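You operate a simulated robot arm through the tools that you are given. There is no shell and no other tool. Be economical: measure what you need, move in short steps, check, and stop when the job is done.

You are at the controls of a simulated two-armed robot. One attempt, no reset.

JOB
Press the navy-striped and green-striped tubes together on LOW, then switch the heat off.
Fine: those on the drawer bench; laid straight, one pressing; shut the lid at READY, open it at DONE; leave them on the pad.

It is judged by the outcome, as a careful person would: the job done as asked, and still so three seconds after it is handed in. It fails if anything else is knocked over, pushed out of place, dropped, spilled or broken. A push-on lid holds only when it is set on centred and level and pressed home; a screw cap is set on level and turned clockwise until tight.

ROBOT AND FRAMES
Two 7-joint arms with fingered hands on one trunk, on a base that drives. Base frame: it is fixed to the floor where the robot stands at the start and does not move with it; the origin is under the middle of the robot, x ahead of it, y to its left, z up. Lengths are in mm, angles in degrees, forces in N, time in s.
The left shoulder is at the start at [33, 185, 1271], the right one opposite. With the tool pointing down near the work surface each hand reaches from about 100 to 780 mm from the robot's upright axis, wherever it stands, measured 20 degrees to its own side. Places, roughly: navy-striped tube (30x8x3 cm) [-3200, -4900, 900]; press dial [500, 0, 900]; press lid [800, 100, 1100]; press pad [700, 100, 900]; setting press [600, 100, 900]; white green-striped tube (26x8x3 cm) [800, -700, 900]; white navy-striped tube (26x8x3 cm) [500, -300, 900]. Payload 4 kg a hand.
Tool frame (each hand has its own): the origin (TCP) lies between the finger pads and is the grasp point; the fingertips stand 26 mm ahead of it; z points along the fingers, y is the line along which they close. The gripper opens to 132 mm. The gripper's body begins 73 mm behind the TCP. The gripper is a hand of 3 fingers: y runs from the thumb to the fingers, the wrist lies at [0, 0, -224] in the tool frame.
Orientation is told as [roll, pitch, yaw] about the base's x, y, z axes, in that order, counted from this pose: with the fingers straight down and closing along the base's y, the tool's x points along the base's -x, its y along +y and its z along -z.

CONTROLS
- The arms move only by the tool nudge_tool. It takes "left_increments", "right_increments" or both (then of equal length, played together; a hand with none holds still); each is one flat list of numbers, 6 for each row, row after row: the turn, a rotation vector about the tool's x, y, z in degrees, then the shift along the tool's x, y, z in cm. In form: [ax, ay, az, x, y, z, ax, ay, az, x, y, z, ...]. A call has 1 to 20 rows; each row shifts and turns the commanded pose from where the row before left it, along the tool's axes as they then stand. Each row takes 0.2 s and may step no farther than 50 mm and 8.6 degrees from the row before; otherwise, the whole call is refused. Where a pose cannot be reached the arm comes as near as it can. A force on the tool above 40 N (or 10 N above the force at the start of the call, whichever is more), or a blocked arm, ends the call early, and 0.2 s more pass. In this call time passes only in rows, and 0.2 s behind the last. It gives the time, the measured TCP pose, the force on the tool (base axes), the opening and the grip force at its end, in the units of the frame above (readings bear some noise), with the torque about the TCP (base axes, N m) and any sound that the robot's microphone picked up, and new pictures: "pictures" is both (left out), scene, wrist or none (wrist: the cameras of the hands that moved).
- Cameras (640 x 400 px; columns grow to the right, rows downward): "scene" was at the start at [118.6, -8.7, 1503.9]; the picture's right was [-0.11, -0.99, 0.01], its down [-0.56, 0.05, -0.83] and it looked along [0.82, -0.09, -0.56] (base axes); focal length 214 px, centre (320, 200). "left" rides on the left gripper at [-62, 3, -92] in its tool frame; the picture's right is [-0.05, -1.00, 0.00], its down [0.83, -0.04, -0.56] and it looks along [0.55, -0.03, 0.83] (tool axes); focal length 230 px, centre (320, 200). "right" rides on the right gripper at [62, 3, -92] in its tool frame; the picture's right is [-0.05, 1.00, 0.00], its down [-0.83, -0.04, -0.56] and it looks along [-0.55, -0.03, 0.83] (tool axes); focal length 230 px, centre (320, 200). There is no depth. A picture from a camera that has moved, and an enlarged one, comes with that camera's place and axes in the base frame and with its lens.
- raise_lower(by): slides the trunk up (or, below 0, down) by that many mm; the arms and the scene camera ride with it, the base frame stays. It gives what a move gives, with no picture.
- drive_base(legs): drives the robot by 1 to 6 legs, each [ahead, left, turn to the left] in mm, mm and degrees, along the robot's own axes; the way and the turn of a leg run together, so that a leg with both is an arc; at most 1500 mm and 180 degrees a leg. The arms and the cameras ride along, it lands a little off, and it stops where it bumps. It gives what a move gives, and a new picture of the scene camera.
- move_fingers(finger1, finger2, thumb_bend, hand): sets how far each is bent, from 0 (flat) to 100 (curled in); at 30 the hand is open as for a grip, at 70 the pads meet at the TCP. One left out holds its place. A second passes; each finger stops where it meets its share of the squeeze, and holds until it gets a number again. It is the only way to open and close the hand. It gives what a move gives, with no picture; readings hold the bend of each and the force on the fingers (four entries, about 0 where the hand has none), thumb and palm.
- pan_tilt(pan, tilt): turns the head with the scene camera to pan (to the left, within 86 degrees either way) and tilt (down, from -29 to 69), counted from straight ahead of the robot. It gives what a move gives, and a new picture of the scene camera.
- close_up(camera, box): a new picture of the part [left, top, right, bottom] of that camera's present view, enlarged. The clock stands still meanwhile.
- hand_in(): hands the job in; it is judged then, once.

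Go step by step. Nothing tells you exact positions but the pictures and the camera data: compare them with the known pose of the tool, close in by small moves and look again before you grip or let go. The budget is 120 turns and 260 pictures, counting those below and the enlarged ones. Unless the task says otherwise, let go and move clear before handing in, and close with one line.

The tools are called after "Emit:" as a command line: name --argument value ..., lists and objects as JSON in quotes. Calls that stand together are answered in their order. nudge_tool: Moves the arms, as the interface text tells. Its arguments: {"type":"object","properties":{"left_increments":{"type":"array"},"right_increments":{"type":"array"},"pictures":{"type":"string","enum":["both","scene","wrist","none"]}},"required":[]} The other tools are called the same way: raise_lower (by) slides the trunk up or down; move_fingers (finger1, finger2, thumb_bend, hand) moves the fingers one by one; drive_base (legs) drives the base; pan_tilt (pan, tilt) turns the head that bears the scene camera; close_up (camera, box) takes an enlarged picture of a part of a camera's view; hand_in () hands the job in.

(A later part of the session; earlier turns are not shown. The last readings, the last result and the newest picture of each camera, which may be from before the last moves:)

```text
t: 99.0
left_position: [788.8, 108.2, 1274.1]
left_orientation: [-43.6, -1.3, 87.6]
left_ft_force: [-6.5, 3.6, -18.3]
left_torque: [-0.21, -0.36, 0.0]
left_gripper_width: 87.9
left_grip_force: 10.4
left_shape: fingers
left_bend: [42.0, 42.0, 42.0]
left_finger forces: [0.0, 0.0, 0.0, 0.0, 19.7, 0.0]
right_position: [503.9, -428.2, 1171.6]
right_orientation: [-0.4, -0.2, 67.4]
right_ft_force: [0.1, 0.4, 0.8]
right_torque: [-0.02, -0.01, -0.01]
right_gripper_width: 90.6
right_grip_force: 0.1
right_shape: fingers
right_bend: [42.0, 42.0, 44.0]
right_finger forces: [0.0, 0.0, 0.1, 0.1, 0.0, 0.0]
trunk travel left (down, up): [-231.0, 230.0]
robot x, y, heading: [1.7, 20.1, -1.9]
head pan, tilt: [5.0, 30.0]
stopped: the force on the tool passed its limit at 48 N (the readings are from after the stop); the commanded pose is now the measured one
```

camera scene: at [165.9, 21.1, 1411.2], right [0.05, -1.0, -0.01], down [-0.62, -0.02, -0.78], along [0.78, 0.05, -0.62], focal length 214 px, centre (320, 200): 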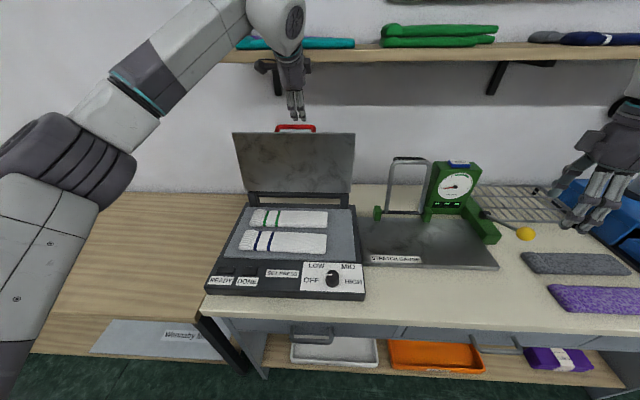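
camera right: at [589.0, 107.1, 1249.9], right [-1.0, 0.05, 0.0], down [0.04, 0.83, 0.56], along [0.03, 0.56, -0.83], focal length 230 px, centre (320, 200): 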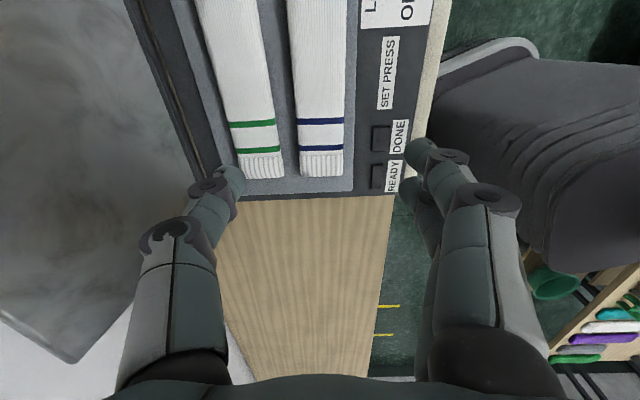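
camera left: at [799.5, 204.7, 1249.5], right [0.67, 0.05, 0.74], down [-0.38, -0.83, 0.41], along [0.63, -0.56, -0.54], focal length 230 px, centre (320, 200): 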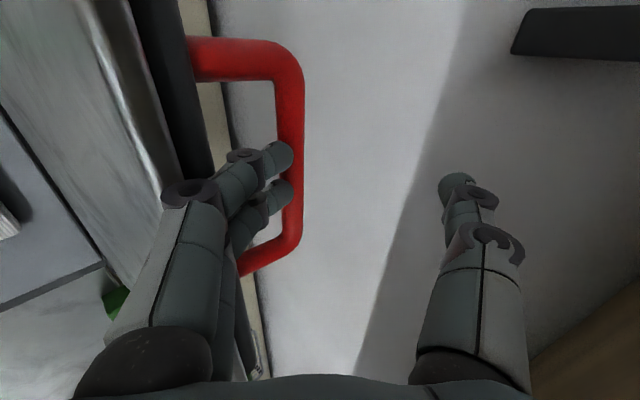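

I bumped the shelf from below with the thumb (shelf underside about z 1330, front edge about x 830) – that overhead limits the approach. I'll ease the hand down and back out, one thing at a time.

Emit:
nudge_tool --left_increments '[0, 0, 0, 0, 1.1, 1.1, 0, 0, 0, 0, 2.1, -2.1, 0, 0, 0, 0, 2.1, -2.1, 0, 0, 0, 0, 2.1, -2.1, 0, 0, 0, 0, 2.1, -2.1]' --pictures "scene"

Emit:
pan_tilt --pan 5 --tilt 5

```text
t: 100.2
left_position: [667.3, 113.2, 1264.3]
left_orientation: [-44.2, -1.2, 87.6]
left_ft_force: [-0.1, 0.5, -0.4]
left_torque: [-0.04, 0.01, -0.01]
left_gripper_width: 94.5
left_grip_force: 0.1
left_shape: fingers
left_bend: [42.0, 42.0, 42.0]
left_finger forces: [0.0, 0.0, 0.1, 0.0, 0.0, 0.0]
right_position: [501.0, -427.1, 1169.7]
right_orientation: [-0.4, -0.2, 67.6]
right_ft_force: [0.0, 0.2, 0.0]
right_torque: [0.01, -0.04, 0.0]
right_gripper_width: 90.8
right_grip_force: 0.1
right_shape: fingers
right_bend: [42.0, 42.0, 44.0]
right_finger forces: [0.0, 0.0, 0.0, 0.0, 0.0, 0.0]
trunk travel left (down, up): [-231.0, 230.0]
robot x, y, heading: [0.9, 18.1, -2.0]
head pan, tilt: [5.0, 30.0]
camera scene: at [157.0, 21.9, 1424.8], right [0.05, -1.0, -0.01], down [-0.61, -0.02, -0.79], along [0.79, 0.05, -0.61], focal length 214 px, centre (320, 200)
```

scene: 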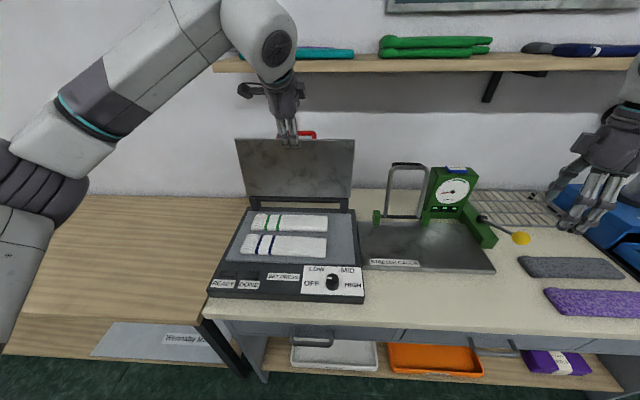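

```text
t: 101.1
left_position: [670.0, 111.4, 1265.2]
left_orientation: [-44.1, -1.3, 87.5]
left_ft_force: [-0.6, -0.3, -0.3]
left_torque: [-0.02, 0.01, 0.0]
left_gripper_width: 94.5
left_grip_force: 0.1
left_shape: fingers
left_bend: [42.0, 42.0, 42.0]
left_finger forces: [0.0, 0.0, 0.0, 0.0, 0.0, 0.0]
right_position: [502.0, -427.6, 1170.4]
right_orientation: [-0.3, -0.2, 67.5]
right_ft_force: [-0.5, 0.0, 0.8]
right_torque: [0.01, 0.0, 0.01]
right_gripper_width: 90.9
right_grip_force: 0.1
right_shape: fingers
right_bend: [42.0, 42.0, 44.0]
right_finger forces: [0.0, 0.0, 0.1, 0.0, 0.1, 0.1]
trunk travel left (down, up): [-231.0, 230.0]
robot x, y, heading: [0.6, 16.1, -1.8]
head pan, tilt: [5.0, 5.0]
camera scene: at [164.9, 21.2, 1464.4], right [0.05, -1.0, -0.01], down [-0.22, 0.0, -0.97], along [0.97, 0.05, -0.22], focal length 214 px, centre (320, 200)
```

scene: 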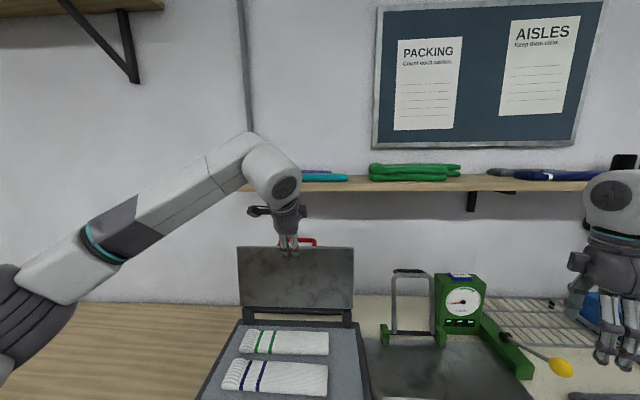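

The handle stands off the lid's back face, and the shelf is overhead, so pulling it from the front is awkward. Better: pinch the lid's left side edge with the left hand pointing to the right, and swing it over. I'll retract and reposition.

Emit:
nudge_tool --left_increments '[0, 0, 0, 0, 2.1, -2.1, 0, 0, 0, 0, 2.1, -2.1, 0, 0, 0, 0, 2.1, -2.1, 0, 0, 0, 0, 2.1, -2.1, 0, 0, 0, 0, 2.1, -2.1, 0, 0, 0, 0, 2.1, -2.1]' --pictures "none"

Emit:
drive_base --legs '[[30, 320, 0], [0, 0, -28]]'

```text
t: 102.5
left_position: [488.9, 121.3, 1266.7]
left_orientation: [-44.1, -1.2, 87.5]
left_ft_force: [0.3, -0.2, -0.3]
left_torque: [0.01, 0.01, 0.0]
left_gripper_width: 94.6
left_grip_force: 0.0
left_shape: fingers
left_bend: [42.0, 42.0, 42.0]
left_finger forces: [0.0, 0.1, 0.0, 0.1, 0.1, 0.1]
right_position: [502.0, -427.2, 1169.0]
right_orientation: [-0.5, -0.1, 67.7]
right_ft_force: [-0.3, -0.8, -0.4]
right_torque: [-0.01, -0.01, 0.01]
right_gripper_width: 90.8
right_grip_force: 0.1
right_shape: fingers
right_bend: [42.0, 42.0, 44.0]
right_finger forces: [0.0, 0.0, 0.0, 0.0, 0.1, 0.0]
trunk travel left (down, up): [-231.0, 230.0]
robot x, y, heading: [2.4, 17.5, -1.9]
head pan, tilt: [5.0, 5.0]
```

```text
t: 106.1
left_position: [521.9, 203.2, 1266.9]
left_orientation: [-44.1, -1.3, 59.6]
left_ft_force: [0.4, 0.0, 0.0]
left_torque: [0.01, -0.03, 0.0]
left_gripper_width: 94.3
left_grip_force: 0.0
left_shape: fingers
left_bend: [42.0, 42.0, 42.0]
left_finger forces: [0.0, 0.0, 0.1, 0.1, 0.2, 0.0]
right_position: [276.7, -287.5, 1170.9]
right_orientation: [-0.4, -0.3, 39.7]
right_ft_force: [-0.2, 0.3, 0.5]
right_torque: [0.0, -0.02, 0.0]
right_gripper_width: 91.1
right_grip_force: 0.1
right_shape: fingers
right_bend: [42.0, 42.0, 44.0]
right_finger forces: [0.1, 0.1, 0.1, 0.0, 0.0, 0.0]
trunk travel left (down, up): [-231.0, 230.0]
robot x, y, heading: [43.0, 340.6, -30.0]
head pan, tilt: [5.0, 5.0]
camera scene: at [187.8, 265.8, 1464.5], right [-0.42, -0.91, -0.01], down [-0.2, 0.1, -0.97], along [0.89, -0.41, -0.22], focal length 214 px, centre (320, 200)
```

scene: 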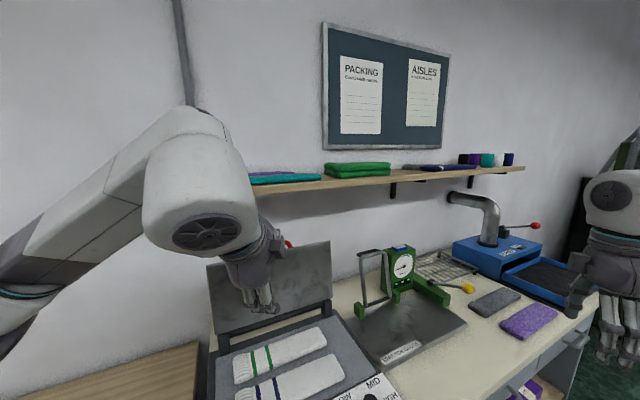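

Now I'll swing the left hand to point right (toward -y), first step level it, second turn it.

Emit:
nudge_tool --left_increments '[7.5, 0, 0, 0, 0, 0, 7.5, 0, 0, 0, 0, 0, 7.5, 0, 0, 0, 0, 0, 7.5, 0, 0, 0, 0, 0, 7.5, 0, 0, 0, 0, 0, 7.5, 0, 0, 0, 0, 0, 0, 7.5, 0, 0, 0, 0, 0, 7.5, 0, 0, 0, -2, 0, 7.5, 0, 0, 0, -2, 0, 7.5, 0, 0, 0, -2, 0, 7.5, 0, 0, 0, -3, 0, 7.5, 0, 0, 0, -3, 0, 7.5, 0, 0, 0, -3, 0, 7.5, 0, 0, 0, -3]' --pictures "scene"

```text
t: 109.1
left_position: [448.3, 256.9, 1290.8]
left_orientation: [-85.1, -3.7, 6.6]
left_ft_force: [1.1, -0.4, -1.9]
left_torque: [-0.27, 0.05, -0.15]
left_gripper_width: 94.9
left_grip_force: 0.0
left_shape: fingers
left_bend: [42.0, 42.0, 42.0]
left_finger forces: [0.1, 0.0, 0.0, 0.0, 0.0, 0.1]
left hand out of reach, approached as far as the arm can: row 6, 7, 8, 9, 10, 11, 13, 14
right_position: [275.7, -288.9, 1169.8]
right_orientation: [-0.3, -0.2, 39.7]
right_ft_force: [-0.5, -0.1, 0.6]
right_torque: [-0.02, -0.04, -0.02]
right_gripper_width: 90.8
right_grip_force: 0.0
right_shape: fingers
right_bend: [42.0, 42.0, 44.0]
right_finger forces: [0.1, 0.0, 0.1, 0.0, 0.0, 0.0]
trunk travel left (down, up): [-231.0, 230.0]
robot x, y, heading: [44.3, 342.2, -29.6]
head pan, tilt: [5.0, 5.0]
camera scene: at [187.3, 264.9, 1464.5], right [-0.42, -0.91, -0.01], down [-0.2, 0.1, -0.97], along [0.89, -0.41, -0.22], focal length 214 px, centre (320, 200)
```

scene: 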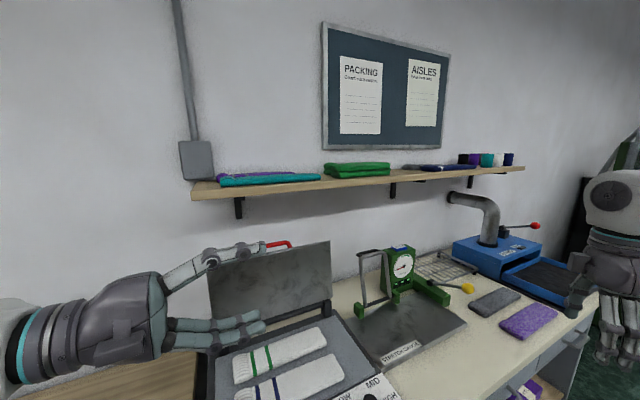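

The hand points right with the thumb on top. Move it out to the left and spin it so the thumb goes to the far side.

Emit:
nudge_tool --left_increments '[2.5, 3.3, 0, -2, 1, -4, 2.5, 3.3, 0, -2, 1, -4, 0, 0, 0, -2, 1.5, -4, 0, 0, 0, -2, 1.5, -4, 0, 0, 0, -2, 1.5, -4, 0, 0, 0, -2, 1.5, -4, 0, 0, -8, 0, 0, 0, 0, 0, -8, 0, 0, 0, 0, 0, -8, 0, 0, 0, 0, 0, -8, 0, 0, 0, 0, 0, -8, 0, 0, 0, 0, 0, -8, 0, 0, 0]' --pictures "none"

```text
t: 111.7
left_position: [568.4, 501.9, 1210.3]
left_orientation: [-88.3, 47.0, 1.1]
left_ft_force: [0.1, 0.1, 0.0]
left_torque: [0.0, 0.01, 0.03]
left_gripper_width: 94.9
left_grip_force: 0.0
left_shape: fingers
left_bend: [42.0, 42.0, 42.0]
left_finger forces: [0.1, 0.1, 0.1, 0.0, 0.1, 0.1]
right_position: [276.9, -287.6, 1171.2]
right_orientation: [-0.4, -0.2, 39.8]
right_ft_force: [-0.4, 0.2, -0.5]
right_torque: [0.0, -0.01, -0.04]
right_gripper_width: 90.8
right_grip_force: 0.0
right_shape: fingers
right_bend: [42.0, 42.0, 44.0]
right_finger forces: [0.0, 0.0, 0.0, 0.1, 0.1, 0.1]
trunk travel left (down, up): [-231.0, 230.0]
robot x, y, heading: [41.2, 338.1, -29.8]
head pan, tilt: [5.0, 5.0]
```

Spinning works. Continuing to about 98° total and looking with the hand camera.

Emit:
nudge_tool --left_increments '[0, 0, -7.5, 0, 0, 0, 0, 0, -7.5, 0, 0, 0, 0, 0, -7.5, 0, 0, 0, 0, 0, -7.5, 0, 0, 0, 0, 0, -7.5, 0, 0, 0, 0, 0, -7.5, 0, 0, 0, 0, 0, -6, 0, 0, 0]' --pictures "wrist"

Emit:
pan_tilt --pan 20 --tilt 20

```text
t: 113.3
left_position: [567.2, 502.5, 1211.0]
left_orientation: [81.4, 81.9, 171.4]
left_ft_force: [-0.2, 0.9, -0.4]
left_torque: [-0.01, 0.03, 0.04]
left_gripper_width: 95.0
left_grip_force: 0.0
left_shape: fingers
left_bend: [42.0, 42.0, 42.0]
left_finger forces: [0.0, 0.0, 0.0, 0.0, 0.0, 0.0]
right_position: [276.9, -288.5, 1170.6]
right_orientation: [-0.4, -0.2, 39.8]
right_ft_force: [0.5, 0.0, -0.1]
right_torque: [0.0, 0.02, -0.01]
right_gripper_width: 90.9
right_grip_force: 0.0
right_shape: fingers
right_bend: [42.0, 42.0, 44.0]
right_finger forces: [0.1, 0.0, 0.0, 0.0, 0.0, 0.0]
trunk travel left (down, up): [-231.0, 230.0]
robot x, y, heading: [39.0, 337.6, -29.8]
head pan, tilt: [5.0, 5.0]
camera left: at [555.1, 595.5, 1152.5], right [0.98, 0.0, -0.19], down [0.16, 0.54, 0.83], along [0.1, -0.84, 0.53], focal length 230 px, centre (320, 200)
```

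left: 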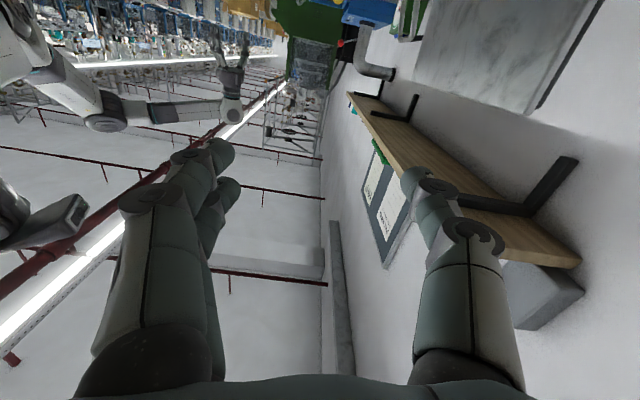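

```text
t: 114.0
left_position: [567.0, 502.0, 1210.3]
left_orientation: [81.3, 81.9, 171.3]
left_ft_force: [0.1, 0.5, -0.1]
left_torque: [0.02, 0.01, 0.0]
left_gripper_width: 94.9
left_grip_force: 0.1
left_shape: fingers
left_bend: [42.0, 42.0, 42.0]
left_finger forces: [0.1, 0.1, 0.0, 0.1, 0.0, 0.0]
right_position: [276.5, -287.5, 1170.4]
right_orientation: [-0.5, -0.2, 39.8]
right_ft_force: [0.3, -0.7, -1.6]
right_torque: [0.02, 0.0, -0.01]
right_gripper_width: 90.9
right_grip_force: 0.0
right_shape: fingers
right_bend: [42.0, 42.0, 44.0]
right_finger forces: [0.0, 0.0, 0.1, 0.0, 0.1, 0.0]
trunk travel left (down, up): [-231.0, 230.0]
robot x, y, heading: [37.9, 338.5, -29.8]
head pan, tilt: [20.0, 20.0]
camera scene: at [193.2, 290.1, 1441.0], right [-0.17, -0.98, -0.05], down [-0.45, 0.12, -0.89], along [0.88, -0.13, -0.46], focal length 214 px, centre (320, 200)
```

scene: 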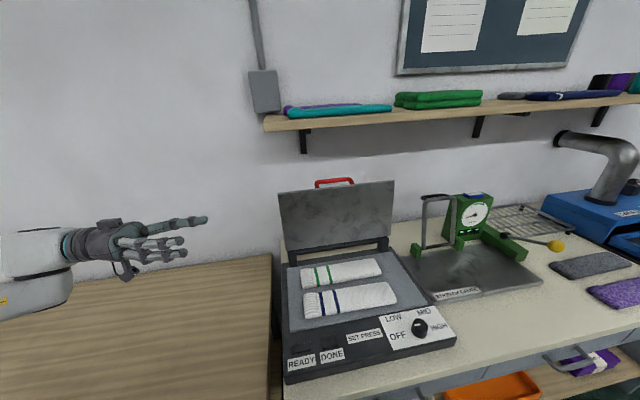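

Orientation is right: thumb behind, fingers in front. The lid's left edge is at about x 795, y 333, top z 1158. Moving just to the left of it for a check.

Emit:
nudge_tool --left_increments '[0, 0, 0, -1, -4.1, 1.2, 0, 0, 0, -1, -4.1, 1.2, 0, 0, 0, -1, -4.1, 1.2, 0, 0, 0, -1, -4.1, 1.2, 0, 0, 0, -1, -4.1, 1.2, 0, 0, 0, -1, -4.1, 1.2]' --pictures "both"

Emit:
close_up --camera "scene" --box '[180, 130, 420, 290]'

```text
t: 115.4
left_position: [802.6, 432.2, 1114.6]
left_orientation: [81.2, 82.0, 171.0]
left_ft_force: [-0.6, 0.4, -0.9]
left_torque: [0.03, 0.01, -0.03]
left_gripper_width: 94.7
left_grip_force: 0.0
left_shape: fingers
left_bend: [42.0, 42.0, 42.0]
left_finger forces: [0.1, 0.0, 0.0, 0.0, 0.1, 0.0]
right_position: [278.7, -289.0, 1169.2]
right_orientation: [-0.3, -0.2, 39.8]
right_ft_force: [-0.6, -0.2, -0.5]
right_torque: [-0.02, 0.0, -0.02]
right_gripper_width: 90.7
right_grip_force: 0.1
right_shape: fingers
right_bend: [42.0, 42.0, 44.0]
right_finger forces: [0.0, 0.0, 0.0, 0.0, 0.1, 0.0]
trunk travel left (down, up): [-231.0, 230.0]
robot x, y, heading: [40.9, 341.1, -30.0]
head pan, tilt: [20.0, 20.0]
camera scene: at [195.5, 289.6, 1440.5], right [-0.17, -0.98, -0.05], down [-0.45, 0.12, -0.89], along [0.88, -0.13, -0.46], focal length 214 px, centre (320, 200)
camera left: at [792.0, 524.5, 1056.9], right [0.98, 0.0, -0.19], down [0.16, 0.54, 0.83], along [0.11, -0.84, 0.53], focal length 230 px, centre (320, 200)
```

scene: 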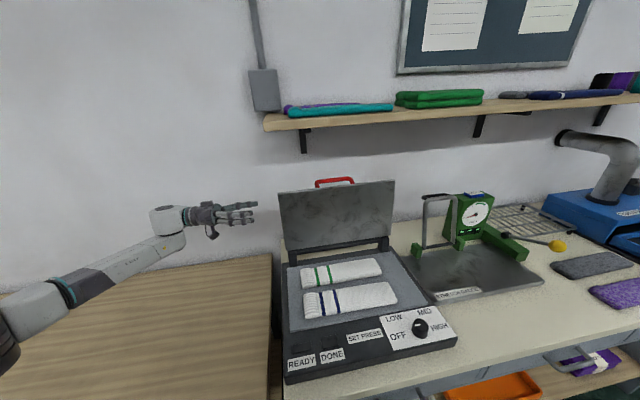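
left: 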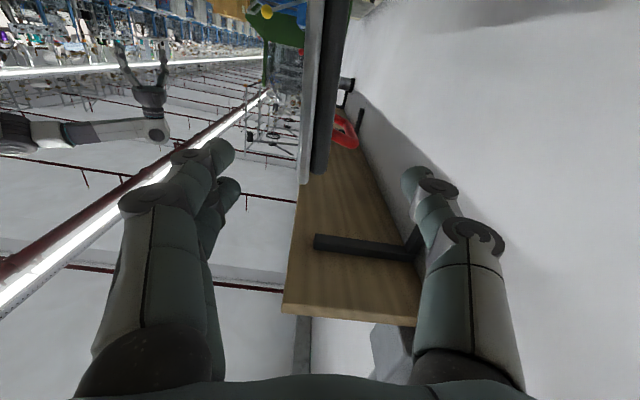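

```text
2.50 times, centred on (300, 210) of scene
camera zoom: at [195.5, 289.6, 1440.5], right [-0.17, -0.98, -0.05], down [-0.45, 0.12, -0.89], along [0.88, -0.13, -0.46], focal length 536 px, centre (370, 175)
```

zoom: 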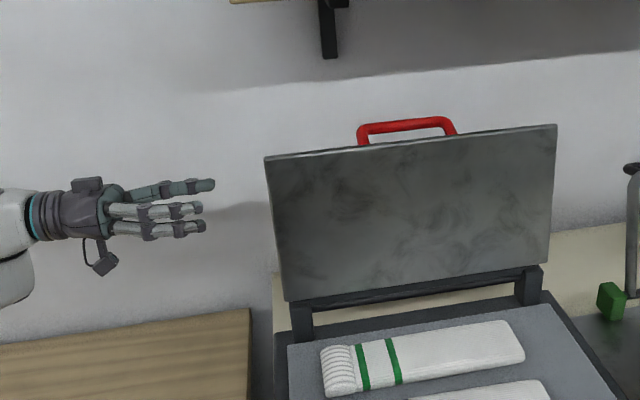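

The lid's edge is nicely centred between fingers and thumb in the hand camera. Sliding in about 85 mm.

Emit:
nudge_tool --left_increments '[0, 0, 0, 0, 0, 3, 0, 0, 0, 0, 0, 3, 0, 0, 0, 0, 0, 2.5]' --pictures "both"

```text
t: 116.2
left_position: [802.8, 347.1, 1113.2]
left_orientation: [81.0, 82.0, 171.1]
left_ft_force: [-0.1, 1.0, 1.1]
left_torque: [-0.01, 0.0, -0.02]
left_gripper_width: 94.9
left_grip_force: 0.1
left_shape: fingers
left_bend: [42.0, 42.0, 42.0]
left_finger forces: [0.0, 0.1, 0.0, 0.0, 0.0, 0.0]
right_position: [278.4, -287.5, 1168.8]
right_orientation: [-0.3, -0.2, 39.8]
right_ft_force: [-0.2, 0.6, 0.7]
right_torque: [-0.02, -0.01, 0.0]
right_gripper_width: 90.9
right_grip_force: 0.2
right_shape: fingers
right_bend: [42.0, 42.0, 44.0]
right_finger forces: [0.1, 0.1, 0.0, 0.0, 0.1, 0.0]
trunk travel left (down, up): [-231.0, 230.0]
robot x, y, heading: [39.6, 338.0, -29.9]
head pan, tilt: [20.0, 20.0]
camera scene: at [193.2, 289.7, 1440.9], right [-0.17, -0.98, -0.05], down [-0.45, 0.12, -0.89], along [0.88, -0.13, -0.46], focal length 214 px, centre (320, 200)
camera left: at [791.3, 440.7, 1056.3], right [0.98, 0.0, -0.19], down [0.16, 0.54, 0.83], along [0.1, -0.84, 0.53], focal length 230 px, centre (320, 200)
```

scene: 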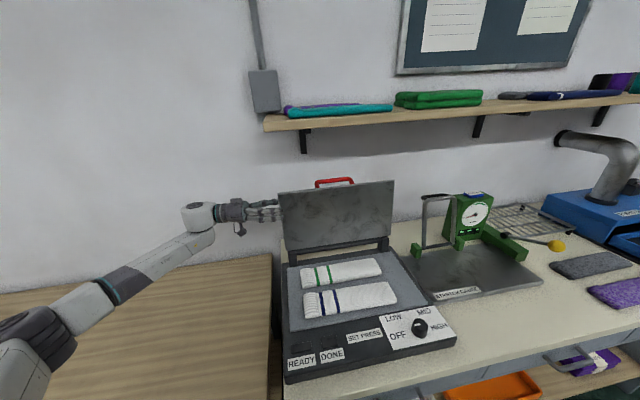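
left: 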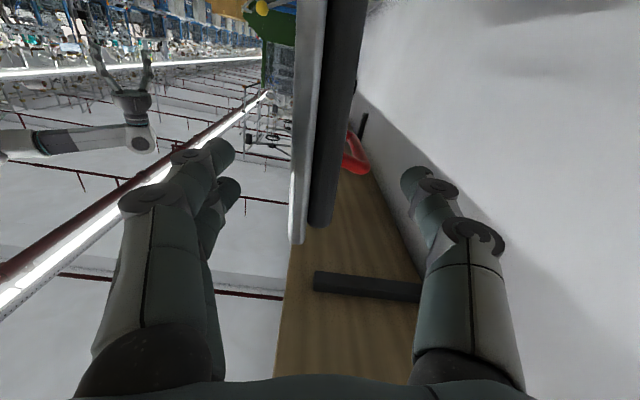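

Edge of lid confirmed at y 332, x ≈ 797–817. A bit further in, then a light pinch.

Emit:
nudge_tool --left_increments '[0, 0, 0, 0, -0.3, 1.7]' --pictures "none"

Emit:
move_fingers --hand "left" --finger1 60 --finger2 60 --thumb_bend 60

Emit:
close_up --camera "left" --box '[0, 0, 640, 400]'

```text
t: 116.6
left_position: [806.4, 328.8, 1111.7]
left_orientation: [81.3, 81.9, 171.4]
left_ft_force: [0.5, 0.4, 0.1]
left_torque: [0.0, 0.01, 0.0]
left_gripper_width: 94.8
left_grip_force: 0.1
left_shape: fingers
left_bend: [42.0, 42.0, 42.0]
left_finger forces: [0.0, 0.0, 0.0, 0.0, 0.1, 0.1]
right_position: [276.8, -288.9, 1168.9]
right_orientation: [-0.3, -0.3, 39.8]
right_ft_force: [-0.8, 0.0, 0.1]
right_torque: [0.0, -0.02, -0.01]
right_gripper_width: 91.0
right_grip_force: 0.1
right_shape: fingers
right_bend: [42.0, 42.0, 44.0]
right_finger forces: [0.0, 0.1, 0.0, 0.0, 0.0, 0.0]
trunk travel left (down, up): [-231.0, 230.0]
robot x, y, heading: [42.3, 340.1, -29.8]
head pan, tilt: [20.0, 20.0]
```

```text
t: 117.6
left_position: [805.3, 330.6, 1112.1]
left_orientation: [81.4, 82.0, 171.3]
left_ft_force: [0.1, 1.0, -0.2]
left_torque: [0.0, -0.02, 0.0]
left_gripper_width: 36.1
left_grip_force: 0.2
left_shape: fingers
left_bend: [60.0, 60.0, 60.0]
left_finger forces: [0.1, 0.0, 0.1, 0.0, 0.6, 0.1]
right_position: [277.8, -288.5, 1169.6]
right_orientation: [-0.3, -0.1, 39.7]
right_ft_force: [0.4, -0.5, -0.6]
right_torque: [0.01, 0.03, 0.0]
right_gripper_width: 90.9
right_grip_force: 0.1
right_shape: fingers
right_bend: [42.0, 42.0, 44.0]
right_finger forces: [0.0, 0.0, 0.0, 0.0, 0.1, 0.1]
trunk travel left (down, up): [-231.0, 230.0]
robot x, y, heading: [41.9, 340.3, -29.8]
head pan, tilt: [20.0, 20.0]
```

```text
1.00 times, centred on (320, 200) of left (not enlarged: the box is as wide or as high as the picture)
camera zoom: at [794.1, 423.2, 1054.6], right [0.98, 0.0, -0.19], down [0.16, 0.54, 0.83], along [0.1, -0.84, 0.53], focal length 230 px, centre (320, 200)
```

zoom: 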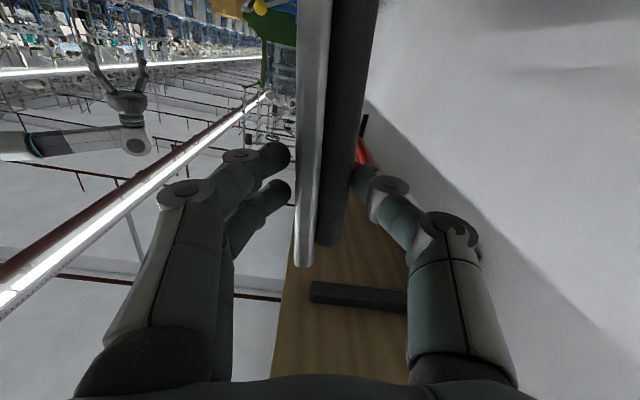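

The lid edge is caged. Leaving the left hand there, I now bring the right hand over the dial.

Emit:
nudge_tool --right_increments '[0, 0, -6.7, 0, 0, 0, 0, 0, -6.7, 0, 0, 0, 0, 0, -6.7, 0, 0, 0, 0, 0, 0, -4.6, -0.4, 0, 0, 0, 0, -4.6, -0.4, 0, 0, 0, 0, -4.6, -0.4, 0, 0, 0, 0, -4.6, -0.4, 0, 0, 0, 0, -4.6, -0.4, 0, 0, 0, 0, -4.6, -0.4, 0, 0, 0, 0, -4.6, -0.4, 0, 0, 0, 0, -4.6, -0.3, 0, 0, 0, 0, 0, 0, 3.7, 0, 0, 0, 0, 0, 3.7]' --pictures "both"

```text
t: 120.4
left_position: [805.9, 329.2, 1112.1]
left_orientation: [81.3, 82.0, 171.3]
left_ft_force: [1.0, 0.1, -0.1]
left_torque: [0.02, 0.03, 0.05]
left_gripper_width: 36.6
left_grip_force: 0.4
left_shape: fingers
left_bend: [60.0, 60.0, 60.0]
left_finger forces: [0.1, 0.1, 0.0, 0.1, 0.9, 0.0]
right_position: [457.2, -38.4, 1095.9]
right_orientation: [-0.3, 0.0, 59.7]
right_ft_force: [0.2, -0.1, -0.2]
right_torque: [0.01, 0.01, -0.01]
right_gripper_width: 90.8
right_grip_force: 0.1
right_shape: fingers
right_bend: [42.0, 42.0, 44.0]
right_finger forces: [0.1, 0.0, 0.0, 0.1, 0.0, 0.1]
right hand out of reach, approached as far as the arm can: row 10, 11
trunk travel left (down, up): [-231.0, 230.0]
robot x, y, heading: [41.3, 338.5, -29.8]
head pan, tilt: [20.0, 20.0]
camera scene: at [194.0, 289.4, 1440.7], right [-0.17, -0.98, -0.05], down [-0.45, 0.12, -0.89], along [0.88, -0.13, -0.46], focal length 214 px, centre (320, 200)
camera right: at [423.6, -89.9, 1189.2], right [-0.84, 0.55, -0.01], down [0.45, 0.7, 0.56], along [0.31, 0.46, -0.83], focal length 230 px, centre (320, 200)
```

scene: 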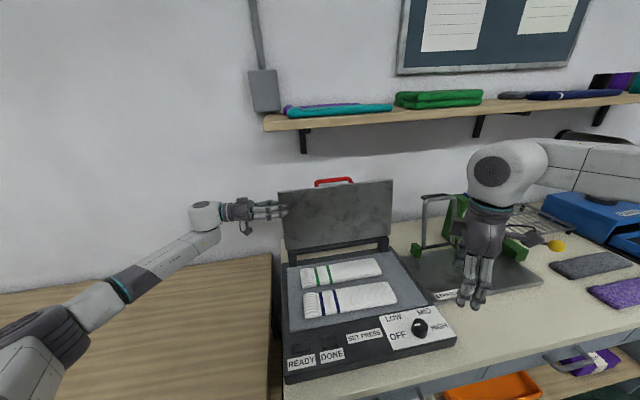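
right: 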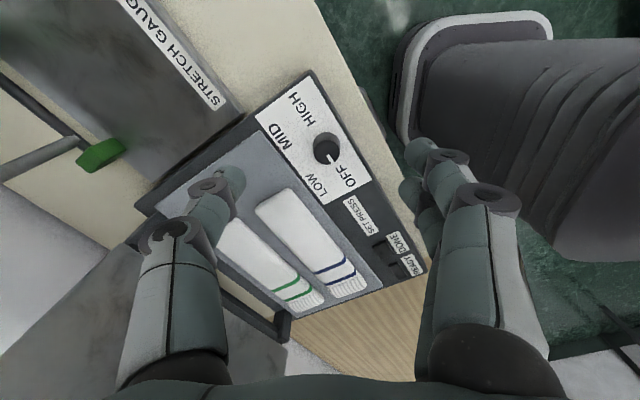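

The cross-body yaw limits the reach; I'll turn the hand to yaw 30, which leaves room to turn clockwise, and move over the knob.

Emit:
nudge_tool --right_increments '[0, 0, 7.5, 0, 0, 0, 0, 0, 7.5, 0, 0, 0, 0, 0, 7.5, 0, 0, 0, 0, 0, 7.5, 0, 0, 0, 0, 0, 0, -2.3, 1.4, 1.5, 0, 0, 0, -2.3, 1.4, 2, 0, 0, 0, 0, 0, 2, 0, 0, 0, 0, 0, 2]' --pictures "wrist"

```text
t: 122.2
left_position: [806.4, 330.7, 1111.9]
left_orientation: [81.5, 82.1, 171.4]
left_ft_force: [1.0, -0.6, -0.5]
left_torque: [0.01, -0.01, 0.02]
left_gripper_width: 36.6
left_grip_force: 0.7
left_shape: fingers
left_bend: [60.0, 60.0, 60.0]
left_finger forces: [0.1, 0.0, 0.0, 0.1, 1.4, 0.1]
right_position: [462.3, -17.5, 1039.3]
right_orientation: [-0.3, -0.3, 29.7]
right_ft_force: [0.0, 0.3, 0.9]
right_torque: [-0.01, -0.03, 0.0]
right_gripper_width: 91.0
right_grip_force: 0.0
right_shape: fingers
right_bend: [42.0, 42.0, 44.0]
right_finger forces: [0.1, 0.1, 0.0, 0.0, 0.0, 0.0]
right hand out of reach, approached as far as the arm can: row 5, 6
trunk travel left (down, up): [-231.0, 230.0]
robot x, y, heading: [42.5, 338.9, -29.9]
head pan, tilt: [20.0, 20.0]
camera right: at [406.7, -44.9, 1131.6], right [-0.45, 0.89, -0.01], down [0.74, 0.38, 0.56], along [0.5, 0.25, -0.83], focal length 230 px, centre (320, 200)
```

right: 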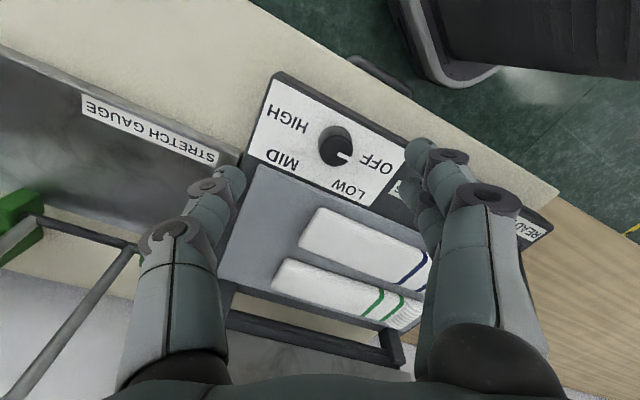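

Still short by ~30 mm; try again at this lower height.

Emit:
nudge_tool --right_increments '[0, 0, 0, -1.2, 0.7, 1, 0, 0, 0, -1.2, 0.7, 1, 0, 0, 0, -0.6, 0.3, 0]' --pictures "wrist"

```text
t: 123.0
left_position: [806.1, 330.2, 1112.6]
left_orientation: [81.4, 82.0, 171.4]
left_ft_force: [0.3, -0.4, -0.9]
left_torque: [-0.03, -0.01, 0.01]
left_gripper_width: 36.7
left_grip_force: 0.3
left_shape: fingers
left_bend: [60.0, 60.0, 60.0]
left_finger forces: [0.0, 0.0, 0.0, 0.0, 1.1, 0.1]
right_position: [454.0, 0.4, 1020.8]
right_orientation: [-0.3, -0.4, 29.7]
right_ft_force: [-0.2, 0.0, 0.8]
right_torque: [-0.01, 0.0, 0.01]
right_gripper_width: 91.0
right_grip_force: 0.0
right_shape: fingers
right_bend: [42.0, 42.0, 44.0]
right_finger forces: [0.0, 0.0, 0.1, 0.1, 0.0, 0.1]
right hand out of reach, approached as far as the arm can: row 1, 2, 3
trunk travel left (down, up): [-231.0, 230.0]
robot x, y, heading: [37.8, 339.8, -30.0]
head pan, tilt: [20.0, 20.0]
camera right: at [398.6, -29.6, 1113.2], right [-0.45, 0.89, -0.01], down [0.74, 0.38, 0.56], along [0.5, 0.25, -0.83], focal length 230 px, centre (320, 200)
```

right: 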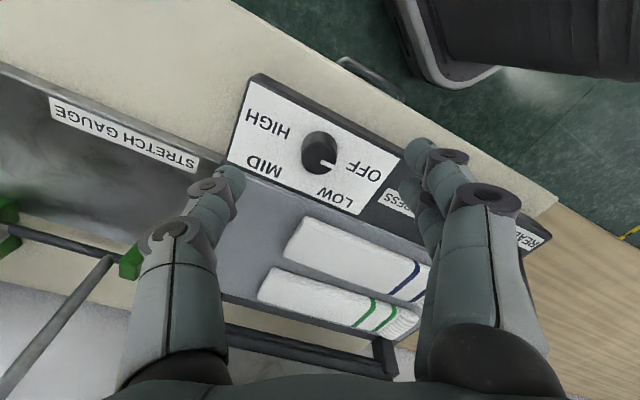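

That is an inner reach limit from this stance. I'll withdraw the left hand from the lid and move the base to a comfortable spot for the dial, then come back to exactly this stance.

Emit:
move_fingers --hand "left" --finger1 42 --finger2 42 --thumb_bend 42

Emit:
nudge_tool --left_increments '[0, 0, 0, 0, 0, -3, 0, 0, 0, 0, 0, -4, 0, 0, 0, 0, 0, -4]' --right_increments '[0, 0, 0, 0, 0, -3, 0, 0, 0, 0, 0, -4, 0, 0, 0, 0, 0, -4]' --pictures "none"

```text
t: 124.0
left_position: [805.7, 330.2, 1111.8]
left_orientation: [81.4, 82.0, 171.4]
left_ft_force: [-1.0, 0.7, 0.3]
left_torque: [0.0, 0.06, 0.02]
left_gripper_width: 94.4
left_grip_force: 0.1
left_shape: fingers
left_bend: [42.0, 42.0, 42.0]
left_finger forces: [0.1, 0.0, 0.0, 0.0, 0.0, 0.0]
right_position: [453.1, -1.8, 1021.6]
right_orientation: [-0.3, -0.4, 29.9]
right_ft_force: [-0.4, -0.2, 0.7]
right_torque: [-0.02, -0.01, -0.01]
right_gripper_width: 90.9
right_grip_force: 0.1
right_shape: fingers
right_bend: [42.0, 42.0, 44.0]
right_finger forces: [0.0, 0.1, 0.1, 0.0, 0.0, 0.1]
trunk travel left (down, up): [-231.0, 230.0]
robot x, y, heading: [41.8, 337.4, -29.7]
head pan, tilt: [20.0, 20.0]
```

```text
t: 124.8
left_position: [804.7, 442.3, 1113.6]
left_orientation: [81.8, 82.1, 171.8]
left_ft_force: [-0.1, -0.5, -0.6]
left_torque: [0.02, 0.01, 0.03]
left_gripper_width: 94.1
left_grip_force: 0.0
left_shape: fingers
left_bend: [42.0, 42.0, 42.0]
left_finger forces: [0.0, 0.0, 0.0, 0.0, 0.0, 0.0]
right_position: [447.8, -4.9, 1132.4]
right_orientation: [-0.4, -0.3, 29.8]
right_ft_force: [-0.5, 0.1, -0.5]
right_torque: [0.0, -0.05, -0.03]
right_gripper_width: 90.8
right_grip_force: 0.1
right_shape: fingers
right_bend: [42.0, 42.0, 44.0]
right_finger forces: [0.0, 0.0, 0.0, 0.1, 0.0, 0.0]
right hand out of reach, approached as far as the arm can: row 3
trunk travel left (down, up): [-231.0, 230.0]
robot x, y, heading: [43.2, 343.5, -29.5]
head pan, tilt: [20.0, 20.0]
```

Emit:
drive_base --legs '[[0, 0, 29.5], [-43, -135, 0]]'

Emit:
pan_tilt --pan -20 --tilt 45

```text
t: 127.6
left_position: [615.9, 667.5, 1113.1]
left_orientation: [81.4, 82.0, -159.2]
left_ft_force: [0.9, 0.2, 0.0]
left_torque: [0.02, 0.02, 0.0]
left_gripper_width: 94.4
left_grip_force: 0.0
left_shape: fingers
left_bend: [42.0, 42.0, 42.0]
left_finger forces: [0.0, 0.0, 0.0, 0.0, 0.0, 0.0]
right_position: [522.5, 102.6, 1131.7]
right_orientation: [-0.3, -0.3, 59.3]
right_ft_force: [0.8, -0.7, 0.1]
right_torque: [-0.02, 0.02, 0.04]
right_gripper_width: 91.0
right_grip_force: 0.2
right_shape: fingers
right_bend: [42.0, 42.0, 44.0]
right_finger forces: [0.0, 0.0, 0.1, 0.1, 0.0, 0.0]
trunk travel left (down, up): [-231.0, 230.0]
robot x, y, heading: [-1.1, 205.7, -0.4]
head pan, tilt: [20.0, 20.0]
camera scene: at [155.4, 236.5, 1440.7], right [0.33, -0.94, -0.05], down [-0.45, -0.11, -0.89], along [0.83, 0.31, -0.46], focal length 214 px, centre (320, 200)
```

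scene: 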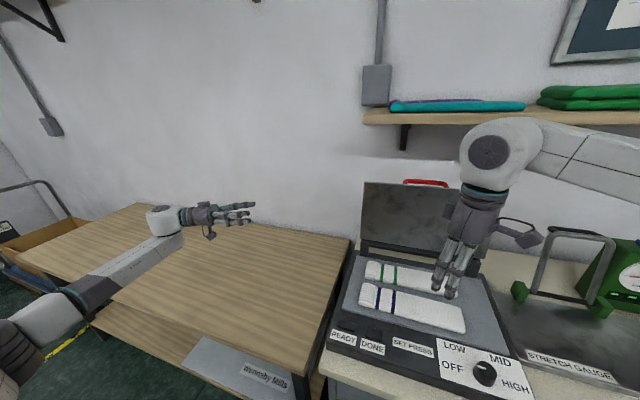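

```text
t: 128.7
left_position: [615.7, 666.0, 1114.3]
left_orientation: [81.5, 82.0, -159.3]
left_ft_force: [-0.1, -0.6, 0.8]
left_torque: [-0.05, 0.03, 0.03]
left_gripper_width: 94.4
left_grip_force: 0.1
left_shape: fingers
left_bend: [42.0, 42.0, 42.0]
left_finger forces: [0.1, 0.0, 0.0, 0.1, 0.0, 0.0]
right_position: [523.7, 101.2, 1131.5]
right_orientation: [-0.2, -0.2, 59.2]
right_ft_force: [-0.7, -0.4, -0.1]
right_torque: [0.02, -0.01, -0.02]
right_gripper_width: 91.1
right_grip_force: 0.0
right_shape: fingers
right_bend: [42.0, 42.0, 44.0]
right_finger forces: [0.0, 0.0, 0.1, 0.1, 0.0, 0.0]
trunk travel left (down, up): [-231.0, 230.0]
robot x, y, heading: [-1.5, 201.2, -0.4]
head pan, tilt: [-20.0, 45.0]
camera scene: at [138.3, 176.4, 1404.1], right [-0.35, -0.94, 0.05], down [-0.75, 0.25, -0.61], along [0.56, -0.25, -0.79], focal length 214 px, centre (320, 200)
```

scene: 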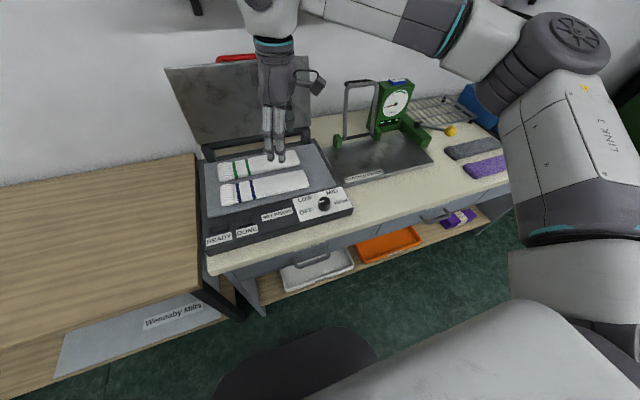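

The knob is around (480, 10). Moving the right hand above it.

Emit:
nudge_tool --right_increments '[0, 0, 0, 2.5, -0.25, 0, 0, 0, 0, 2.5, -0.25, 0, 0, 0, 0, 2.5, -0.25, 1, 0, 0, 0, 2.5, -0.25, 3, 0, 0, 0, 0, 0, 4, 0, 0, 0, 0, 0, 4]' --pictures "wrist"

```text
t: 130.1
left_position: [615.9, 667.4, 1114.2]
left_orientation: [81.4, 82.0, -159.5]
left_ft_force: [0.1, -0.5, -0.1]
left_torque: [0.02, 0.0, -0.05]
left_gripper_width: 94.4
left_grip_force: 0.0
left_shape: fingers
left_bend: [42.0, 42.0, 42.0]
left_finger forces: [0.0, 0.0, 0.0, 0.1, 0.0, 0.0]
right_position: [482.3, 11.5, 1008.8]
right_orientation: [-0.2, -0.3, 59.2]
right_ft_force: [-0.7, -0.3, 0.9]
right_torque: [0.01, 0.01, -0.02]
right_gripper_width: 91.1
right_grip_force: 0.2
right_shape: fingers
right_bend: [42.0, 42.0, 44.0]
right_finger forces: [0.0, 0.1, 0.0, 0.1, 0.0, 0.0]
trunk travel left (down, up): [-231.0, 230.0]
robot x, y, heading: [-1.9, 201.6, -0.6]
head pan, tilt: [-20.0, 45.0]
camera right: at [447.9, -41.1, 1101.3], right [-0.83, 0.56, 0.0], down [0.46, 0.69, 0.56], along [0.32, 0.46, -0.83], focal length 230 px, centre (320, 200)
```

right: 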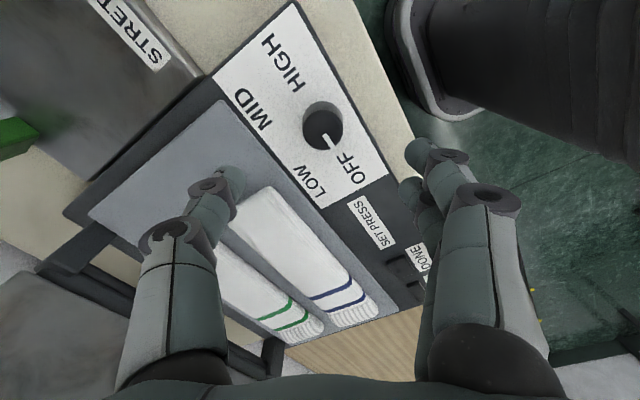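

The TCP is right above the knob. Narrow the hand and descend around it.

Emit:
move_fingers --hand "right" --finger1 52 --finger2 52 --thumb_bend 52

Emit:
nudge_tool --right_increments '[0, 0, 0, 0, 0.1, 2.5, 0, 0, 0, 0, 0, 2.5, 0, 0, 0, 0, 0, 1.5, 0, 0, 0, 0, 0, 1]' --pictures "wrist"

```text
t: 131.1
left_position: [615.2, 666.6, 1113.1]
left_orientation: [81.4, 82.0, -159.3]
left_ft_force: [-0.5, 0.2, -0.3]
left_torque: [-0.01, 0.01, 0.01]
left_gripper_width: 94.2
left_grip_force: 0.1
left_shape: fingers
left_bend: [42.0, 42.0, 42.0]
left_finger forces: [0.1, 0.0, 0.0, 0.0, 0.1, 0.1]
right_position: [482.8, 10.2, 1010.4]
right_orientation: [-0.2, -0.3, 59.3]
right_ft_force: [-0.6, 0.0, 0.2]
right_torque: [0.0, 0.01, -0.01]
right_gripper_width: 61.7
right_grip_force: 0.1
right_shape: fingers
right_bend: [52.0, 52.0, 52.0]
right_finger forces: [0.1, 0.0, 0.0, 0.0, 0.1, 0.0]
trunk travel left (down, up): [-231.0, 230.0]
robot x, y, heading: [-4.1, 200.9, -0.2]
head pan, tilt: [-20.0, 45.0]
```

```text
t: 132.1
left_position: [615.9, 665.7, 1114.3]
left_orientation: [81.3, 82.0, -159.4]
left_ft_force: [-0.8, 0.4, 0.2]
left_torque: [-0.01, -0.02, 0.0]
left_gripper_width: 94.6
left_grip_force: 0.0
left_shape: fingers
left_bend: [42.0, 42.0, 42.0]
left_finger forces: [0.0, 0.0, 0.0, 0.0, 0.0, 0.0]
right_position: [480.9, 13.1, 934.8]
right_orientation: [-0.4, -0.3, 59.2]
right_ft_force: [0.4, -0.2, 0.0]
right_torque: [0.01, -0.01, 0.01]
right_gripper_width: 61.7
right_grip_force: 0.2
right_shape: fingers
right_bend: [52.0, 52.0, 52.0]
right_finger forces: [0.0, 0.1, 0.0, 0.0, 0.0, 0.0]
trunk travel left (down, up): [-231.0, 230.0]
robot x, y, heading: [-2.0, 207.1, -0.7]
head pan, tilt: [-20.0, 45.0]
camera right: at [445.7, -39.5, 1027.3], right [-0.83, 0.56, -0.01], down [0.46, 0.69, 0.56], along [0.32, 0.46, -0.83], focal length 230 px, centre (320, 200)
```

right: 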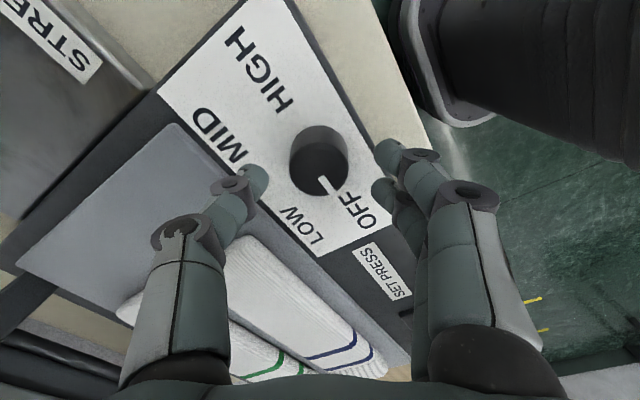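

Knob centred between the fingers. Down another 10 mm and grip.

Emit:
nudge_tool --right_increments '[0, 0, 0, 0.2, -0.2, 0.5, 0, 0, 0, 0, 0, 0.4]' --pictures "none"

Emit:
move_fingers --hand "right" --finger1 63 --finger2 63 --thumb_bend 63

Emit:
close_up --camera "right" --box '[160, 60, 480, 260]'

```text
t: 132.7
left_position: [615.3, 667.6, 1113.6]
left_orientation: [81.3, 82.0, -159.3]
left_ft_force: [0.4, 0.1, 0.2]
left_torque: [0.01, 0.0, -0.01]
left_gripper_width: 94.2
left_grip_force: 0.2
left_shape: fingers
left_bend: [42.0, 42.0, 42.0]
left_finger forces: [0.0, 0.1, 0.1, 0.0, 0.0, 0.1]
right_position: [481.1, 8.7, 926.6]
right_orientation: [-0.2, -0.3, 59.2]
right_ft_force: [0.0, 0.1, 0.4]
right_torque: [0.03, 0.01, 0.04]
right_gripper_width: 61.8
right_grip_force: 0.1
right_shape: fingers
right_bend: [52.0, 52.0, 52.0]
right_finger forces: [0.0, 0.0, 0.1, 0.0, 0.0, 0.0]
trunk travel left (down, up): [-231.0, 230.0]
robot x, y, heading: [-0.5, 206.7, -0.3]
head pan, tilt: [-20.0, 45.0]
```

```text
t: 133.7
left_position: [615.1, 667.1, 1114.3]
left_orientation: [81.3, 82.0, -159.3]
left_ft_force: [0.2, -0.2, -0.1]
left_torque: [0.01, -0.02, -0.02]
left_gripper_width: 94.3
left_grip_force: 0.0
left_shape: fingers
left_bend: [42.0, 42.0, 42.0]
left_finger forces: [0.0, 0.0, 0.0, 0.1, 0.1, 0.0]
right_position: [480.9, 11.2, 926.1]
right_orientation: [-0.3, -0.2, 59.2]
right_ft_force: [-0.2, 0.4, 0.4]
right_torque: [0.03, -0.01, 0.0]
right_gripper_width: 31.7
right_grip_force: 2.4
right_shape: fingers
right_bend: [61.0, 61.0, 62.0]
right_finger forces: [1.5, 1.2, 0.0, 0.0, 2.0, 0.0]
trunk travel left (down, up): [-231.0, 230.0]
robot x, y, heading: [-3.4, 204.2, -0.5]
head pan, tilt: [-20.0, 45.0]
```

```text
2.00 times, centred on (320, 160) of right
camera zoom: at [446.4, -42.3, 1019.0], right [-0.83, 0.56, -0.01], down [0.46, 0.69, 0.56], along [0.32, 0.46, -0.83], focal length 460 px, centre (320, 280)
```

zoom: 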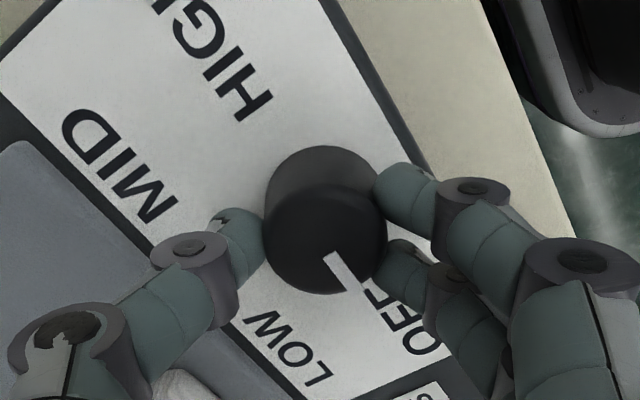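

Gripped on the knob. Squeeze a bit more and turn clockwise (az +) about 56°.

Emit:
move_fingers --hand "right" --finger1 68 --finger2 68 --thumb_bend 68

Emit:
nudge_tool --right_increments '[0, 0, 8, 0, 0, 0, 0, 0, 8, 0, 0, 0, 0, 0, 8, 0, 0, 0, 0, 0, 8, 0, 0, 0, 0, 0, 8, 0, 0, 0, 0, 0, 8, 0, 0, 0, 0, 0, 8, 0, 0, 0]' --pictures "wrist"

Emit:
close_up --camera "scene" --box '[200, 180, 360, 260]'

```text
t: 134.7
left_position: [613.9, 667.1, 1113.2]
left_orientation: [81.4, 82.0, -159.3]
left_ft_force: [-0.7, 0.2, -0.1]
left_torque: [0.02, 0.0, 0.03]
left_gripper_width: 94.2
left_grip_force: 0.1
left_shape: fingers
left_bend: [42.0, 42.0, 42.0]
left_finger forces: [0.0, 0.0, 0.1, 0.0, 0.0, 0.1]
right_position: [480.8, 9.3, 926.4]
right_orientation: [-0.3, -0.2, 59.2]
right_ft_force: [-0.7, 2.1, -2.3]
right_torque: [0.01, 0.0, 0.0]
right_gripper_width: 29.9
right_grip_force: 8.1
right_shape: fingers
right_bend: [62.0, 62.0, 64.0]
right_finger forces: [4.5, 4.4, 0.0, 0.1, 7.5, 0.0]
trunk travel left (down, up): [-231.0, 230.0]
robot x, y, heading: [0.1, 203.4, -0.5]
head pan, tilt: [-20.0, 45.0]
```

```text
t: 136.3
left_position: [614.2, 667.0, 1114.2]
left_orientation: [81.4, 81.9, -159.3]
left_ft_force: [-0.4, 0.3, -0.7]
left_torque: [0.03, 0.02, -0.04]
left_gripper_width: 94.5
left_grip_force: 0.0
left_shape: fingers
left_bend: [42.0, 42.0, 42.0]
left_finger forces: [0.0, 0.0, 0.1, 0.0, 0.0, 0.0]
right_position: [481.9, 8.2, 927.6]
right_orientation: [0.2, -0.4, 3.0]
right_ft_force: [-5.4, 0.5, -3.3]
right_torque: [-0.04, 0.12, 0.0]
right_gripper_width: 30.1
right_grip_force: 8.0
right_shape: fingers
right_bend: [62.0, 62.0, 64.0]
right_finger forces: [5.2, 3.4, 0.0, 0.1, 7.9, 0.1]
trunk travel left (down, up): [-231.0, 230.0]
robot x, y, heading: [-2.7, 202.7, -0.4]
head pan, tilt: [-20.0, 45.0]
camera right: at [418.9, 8.2, 1019.0], right [0.0, 1.0, 0.0], down [0.83, 0.0, 0.56], along [0.56, 0.0, -0.83], focal length 230 px, centre (320, 200)
```

right: 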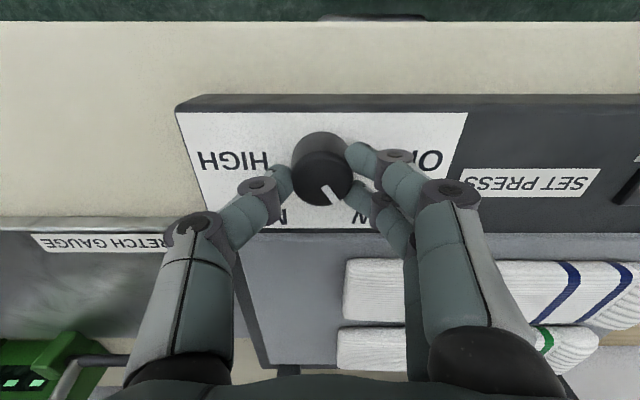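

```text
4.00 times, centred on (280, 220) of scene
camera zoom: at [137.6, 176.2, 1404.1], right [-0.35, -0.94, 0.05], down [-0.75, 0.25, -0.61], along [0.56, -0.25, -0.79], focal length 858 px, centre (480, 120)
```

zoom: 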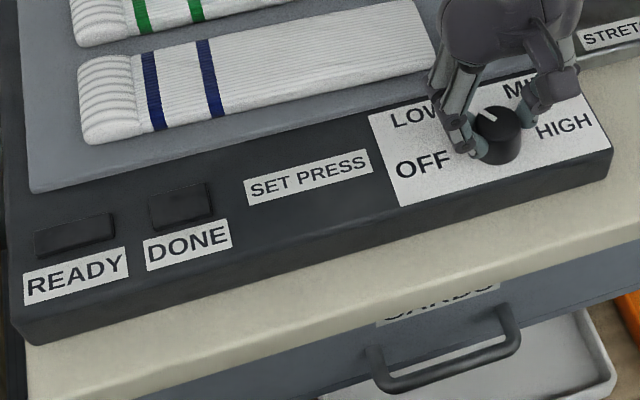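

The pointer has turned well past OFF; let me measure it against the LOW label.

Emit:
close_up --camera "right" --box '[260, 110, 380, 230]'

Emit:
close_up --camera "scene" --box '[290, 185, 360, 230]'

```text
3.33 times, centred on (320, 170) of right
camera zoom: at [418.9, 8.2, 1019.0], right [0.0, 1.0, 0.0], down [0.83, 0.0, 0.56], along [0.56, 0.0, -0.83], focal length 767 px, centre (320, 300)
```

zoom: 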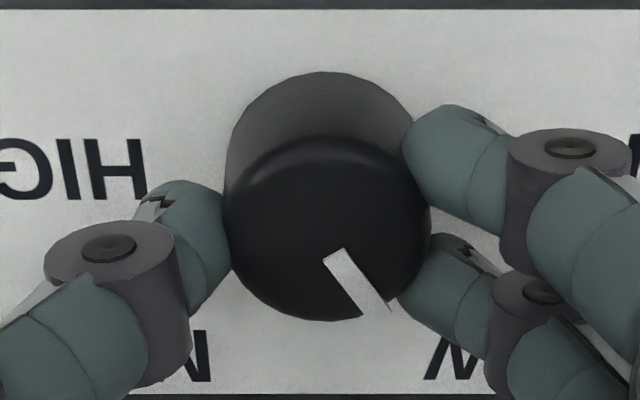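

```text
8.89 times, centred on (325, 208) of scene
camera zoom: at [137.6, 176.2, 1404.1], right [-0.35, -0.94, 0.05], down [-0.75, 0.25, -0.61], along [0.56, -0.25, -0.79], focal length 1906 px, centre (276, 133)
```

zoom: 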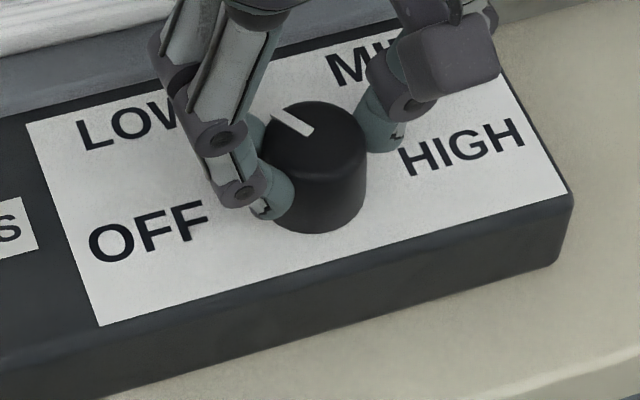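

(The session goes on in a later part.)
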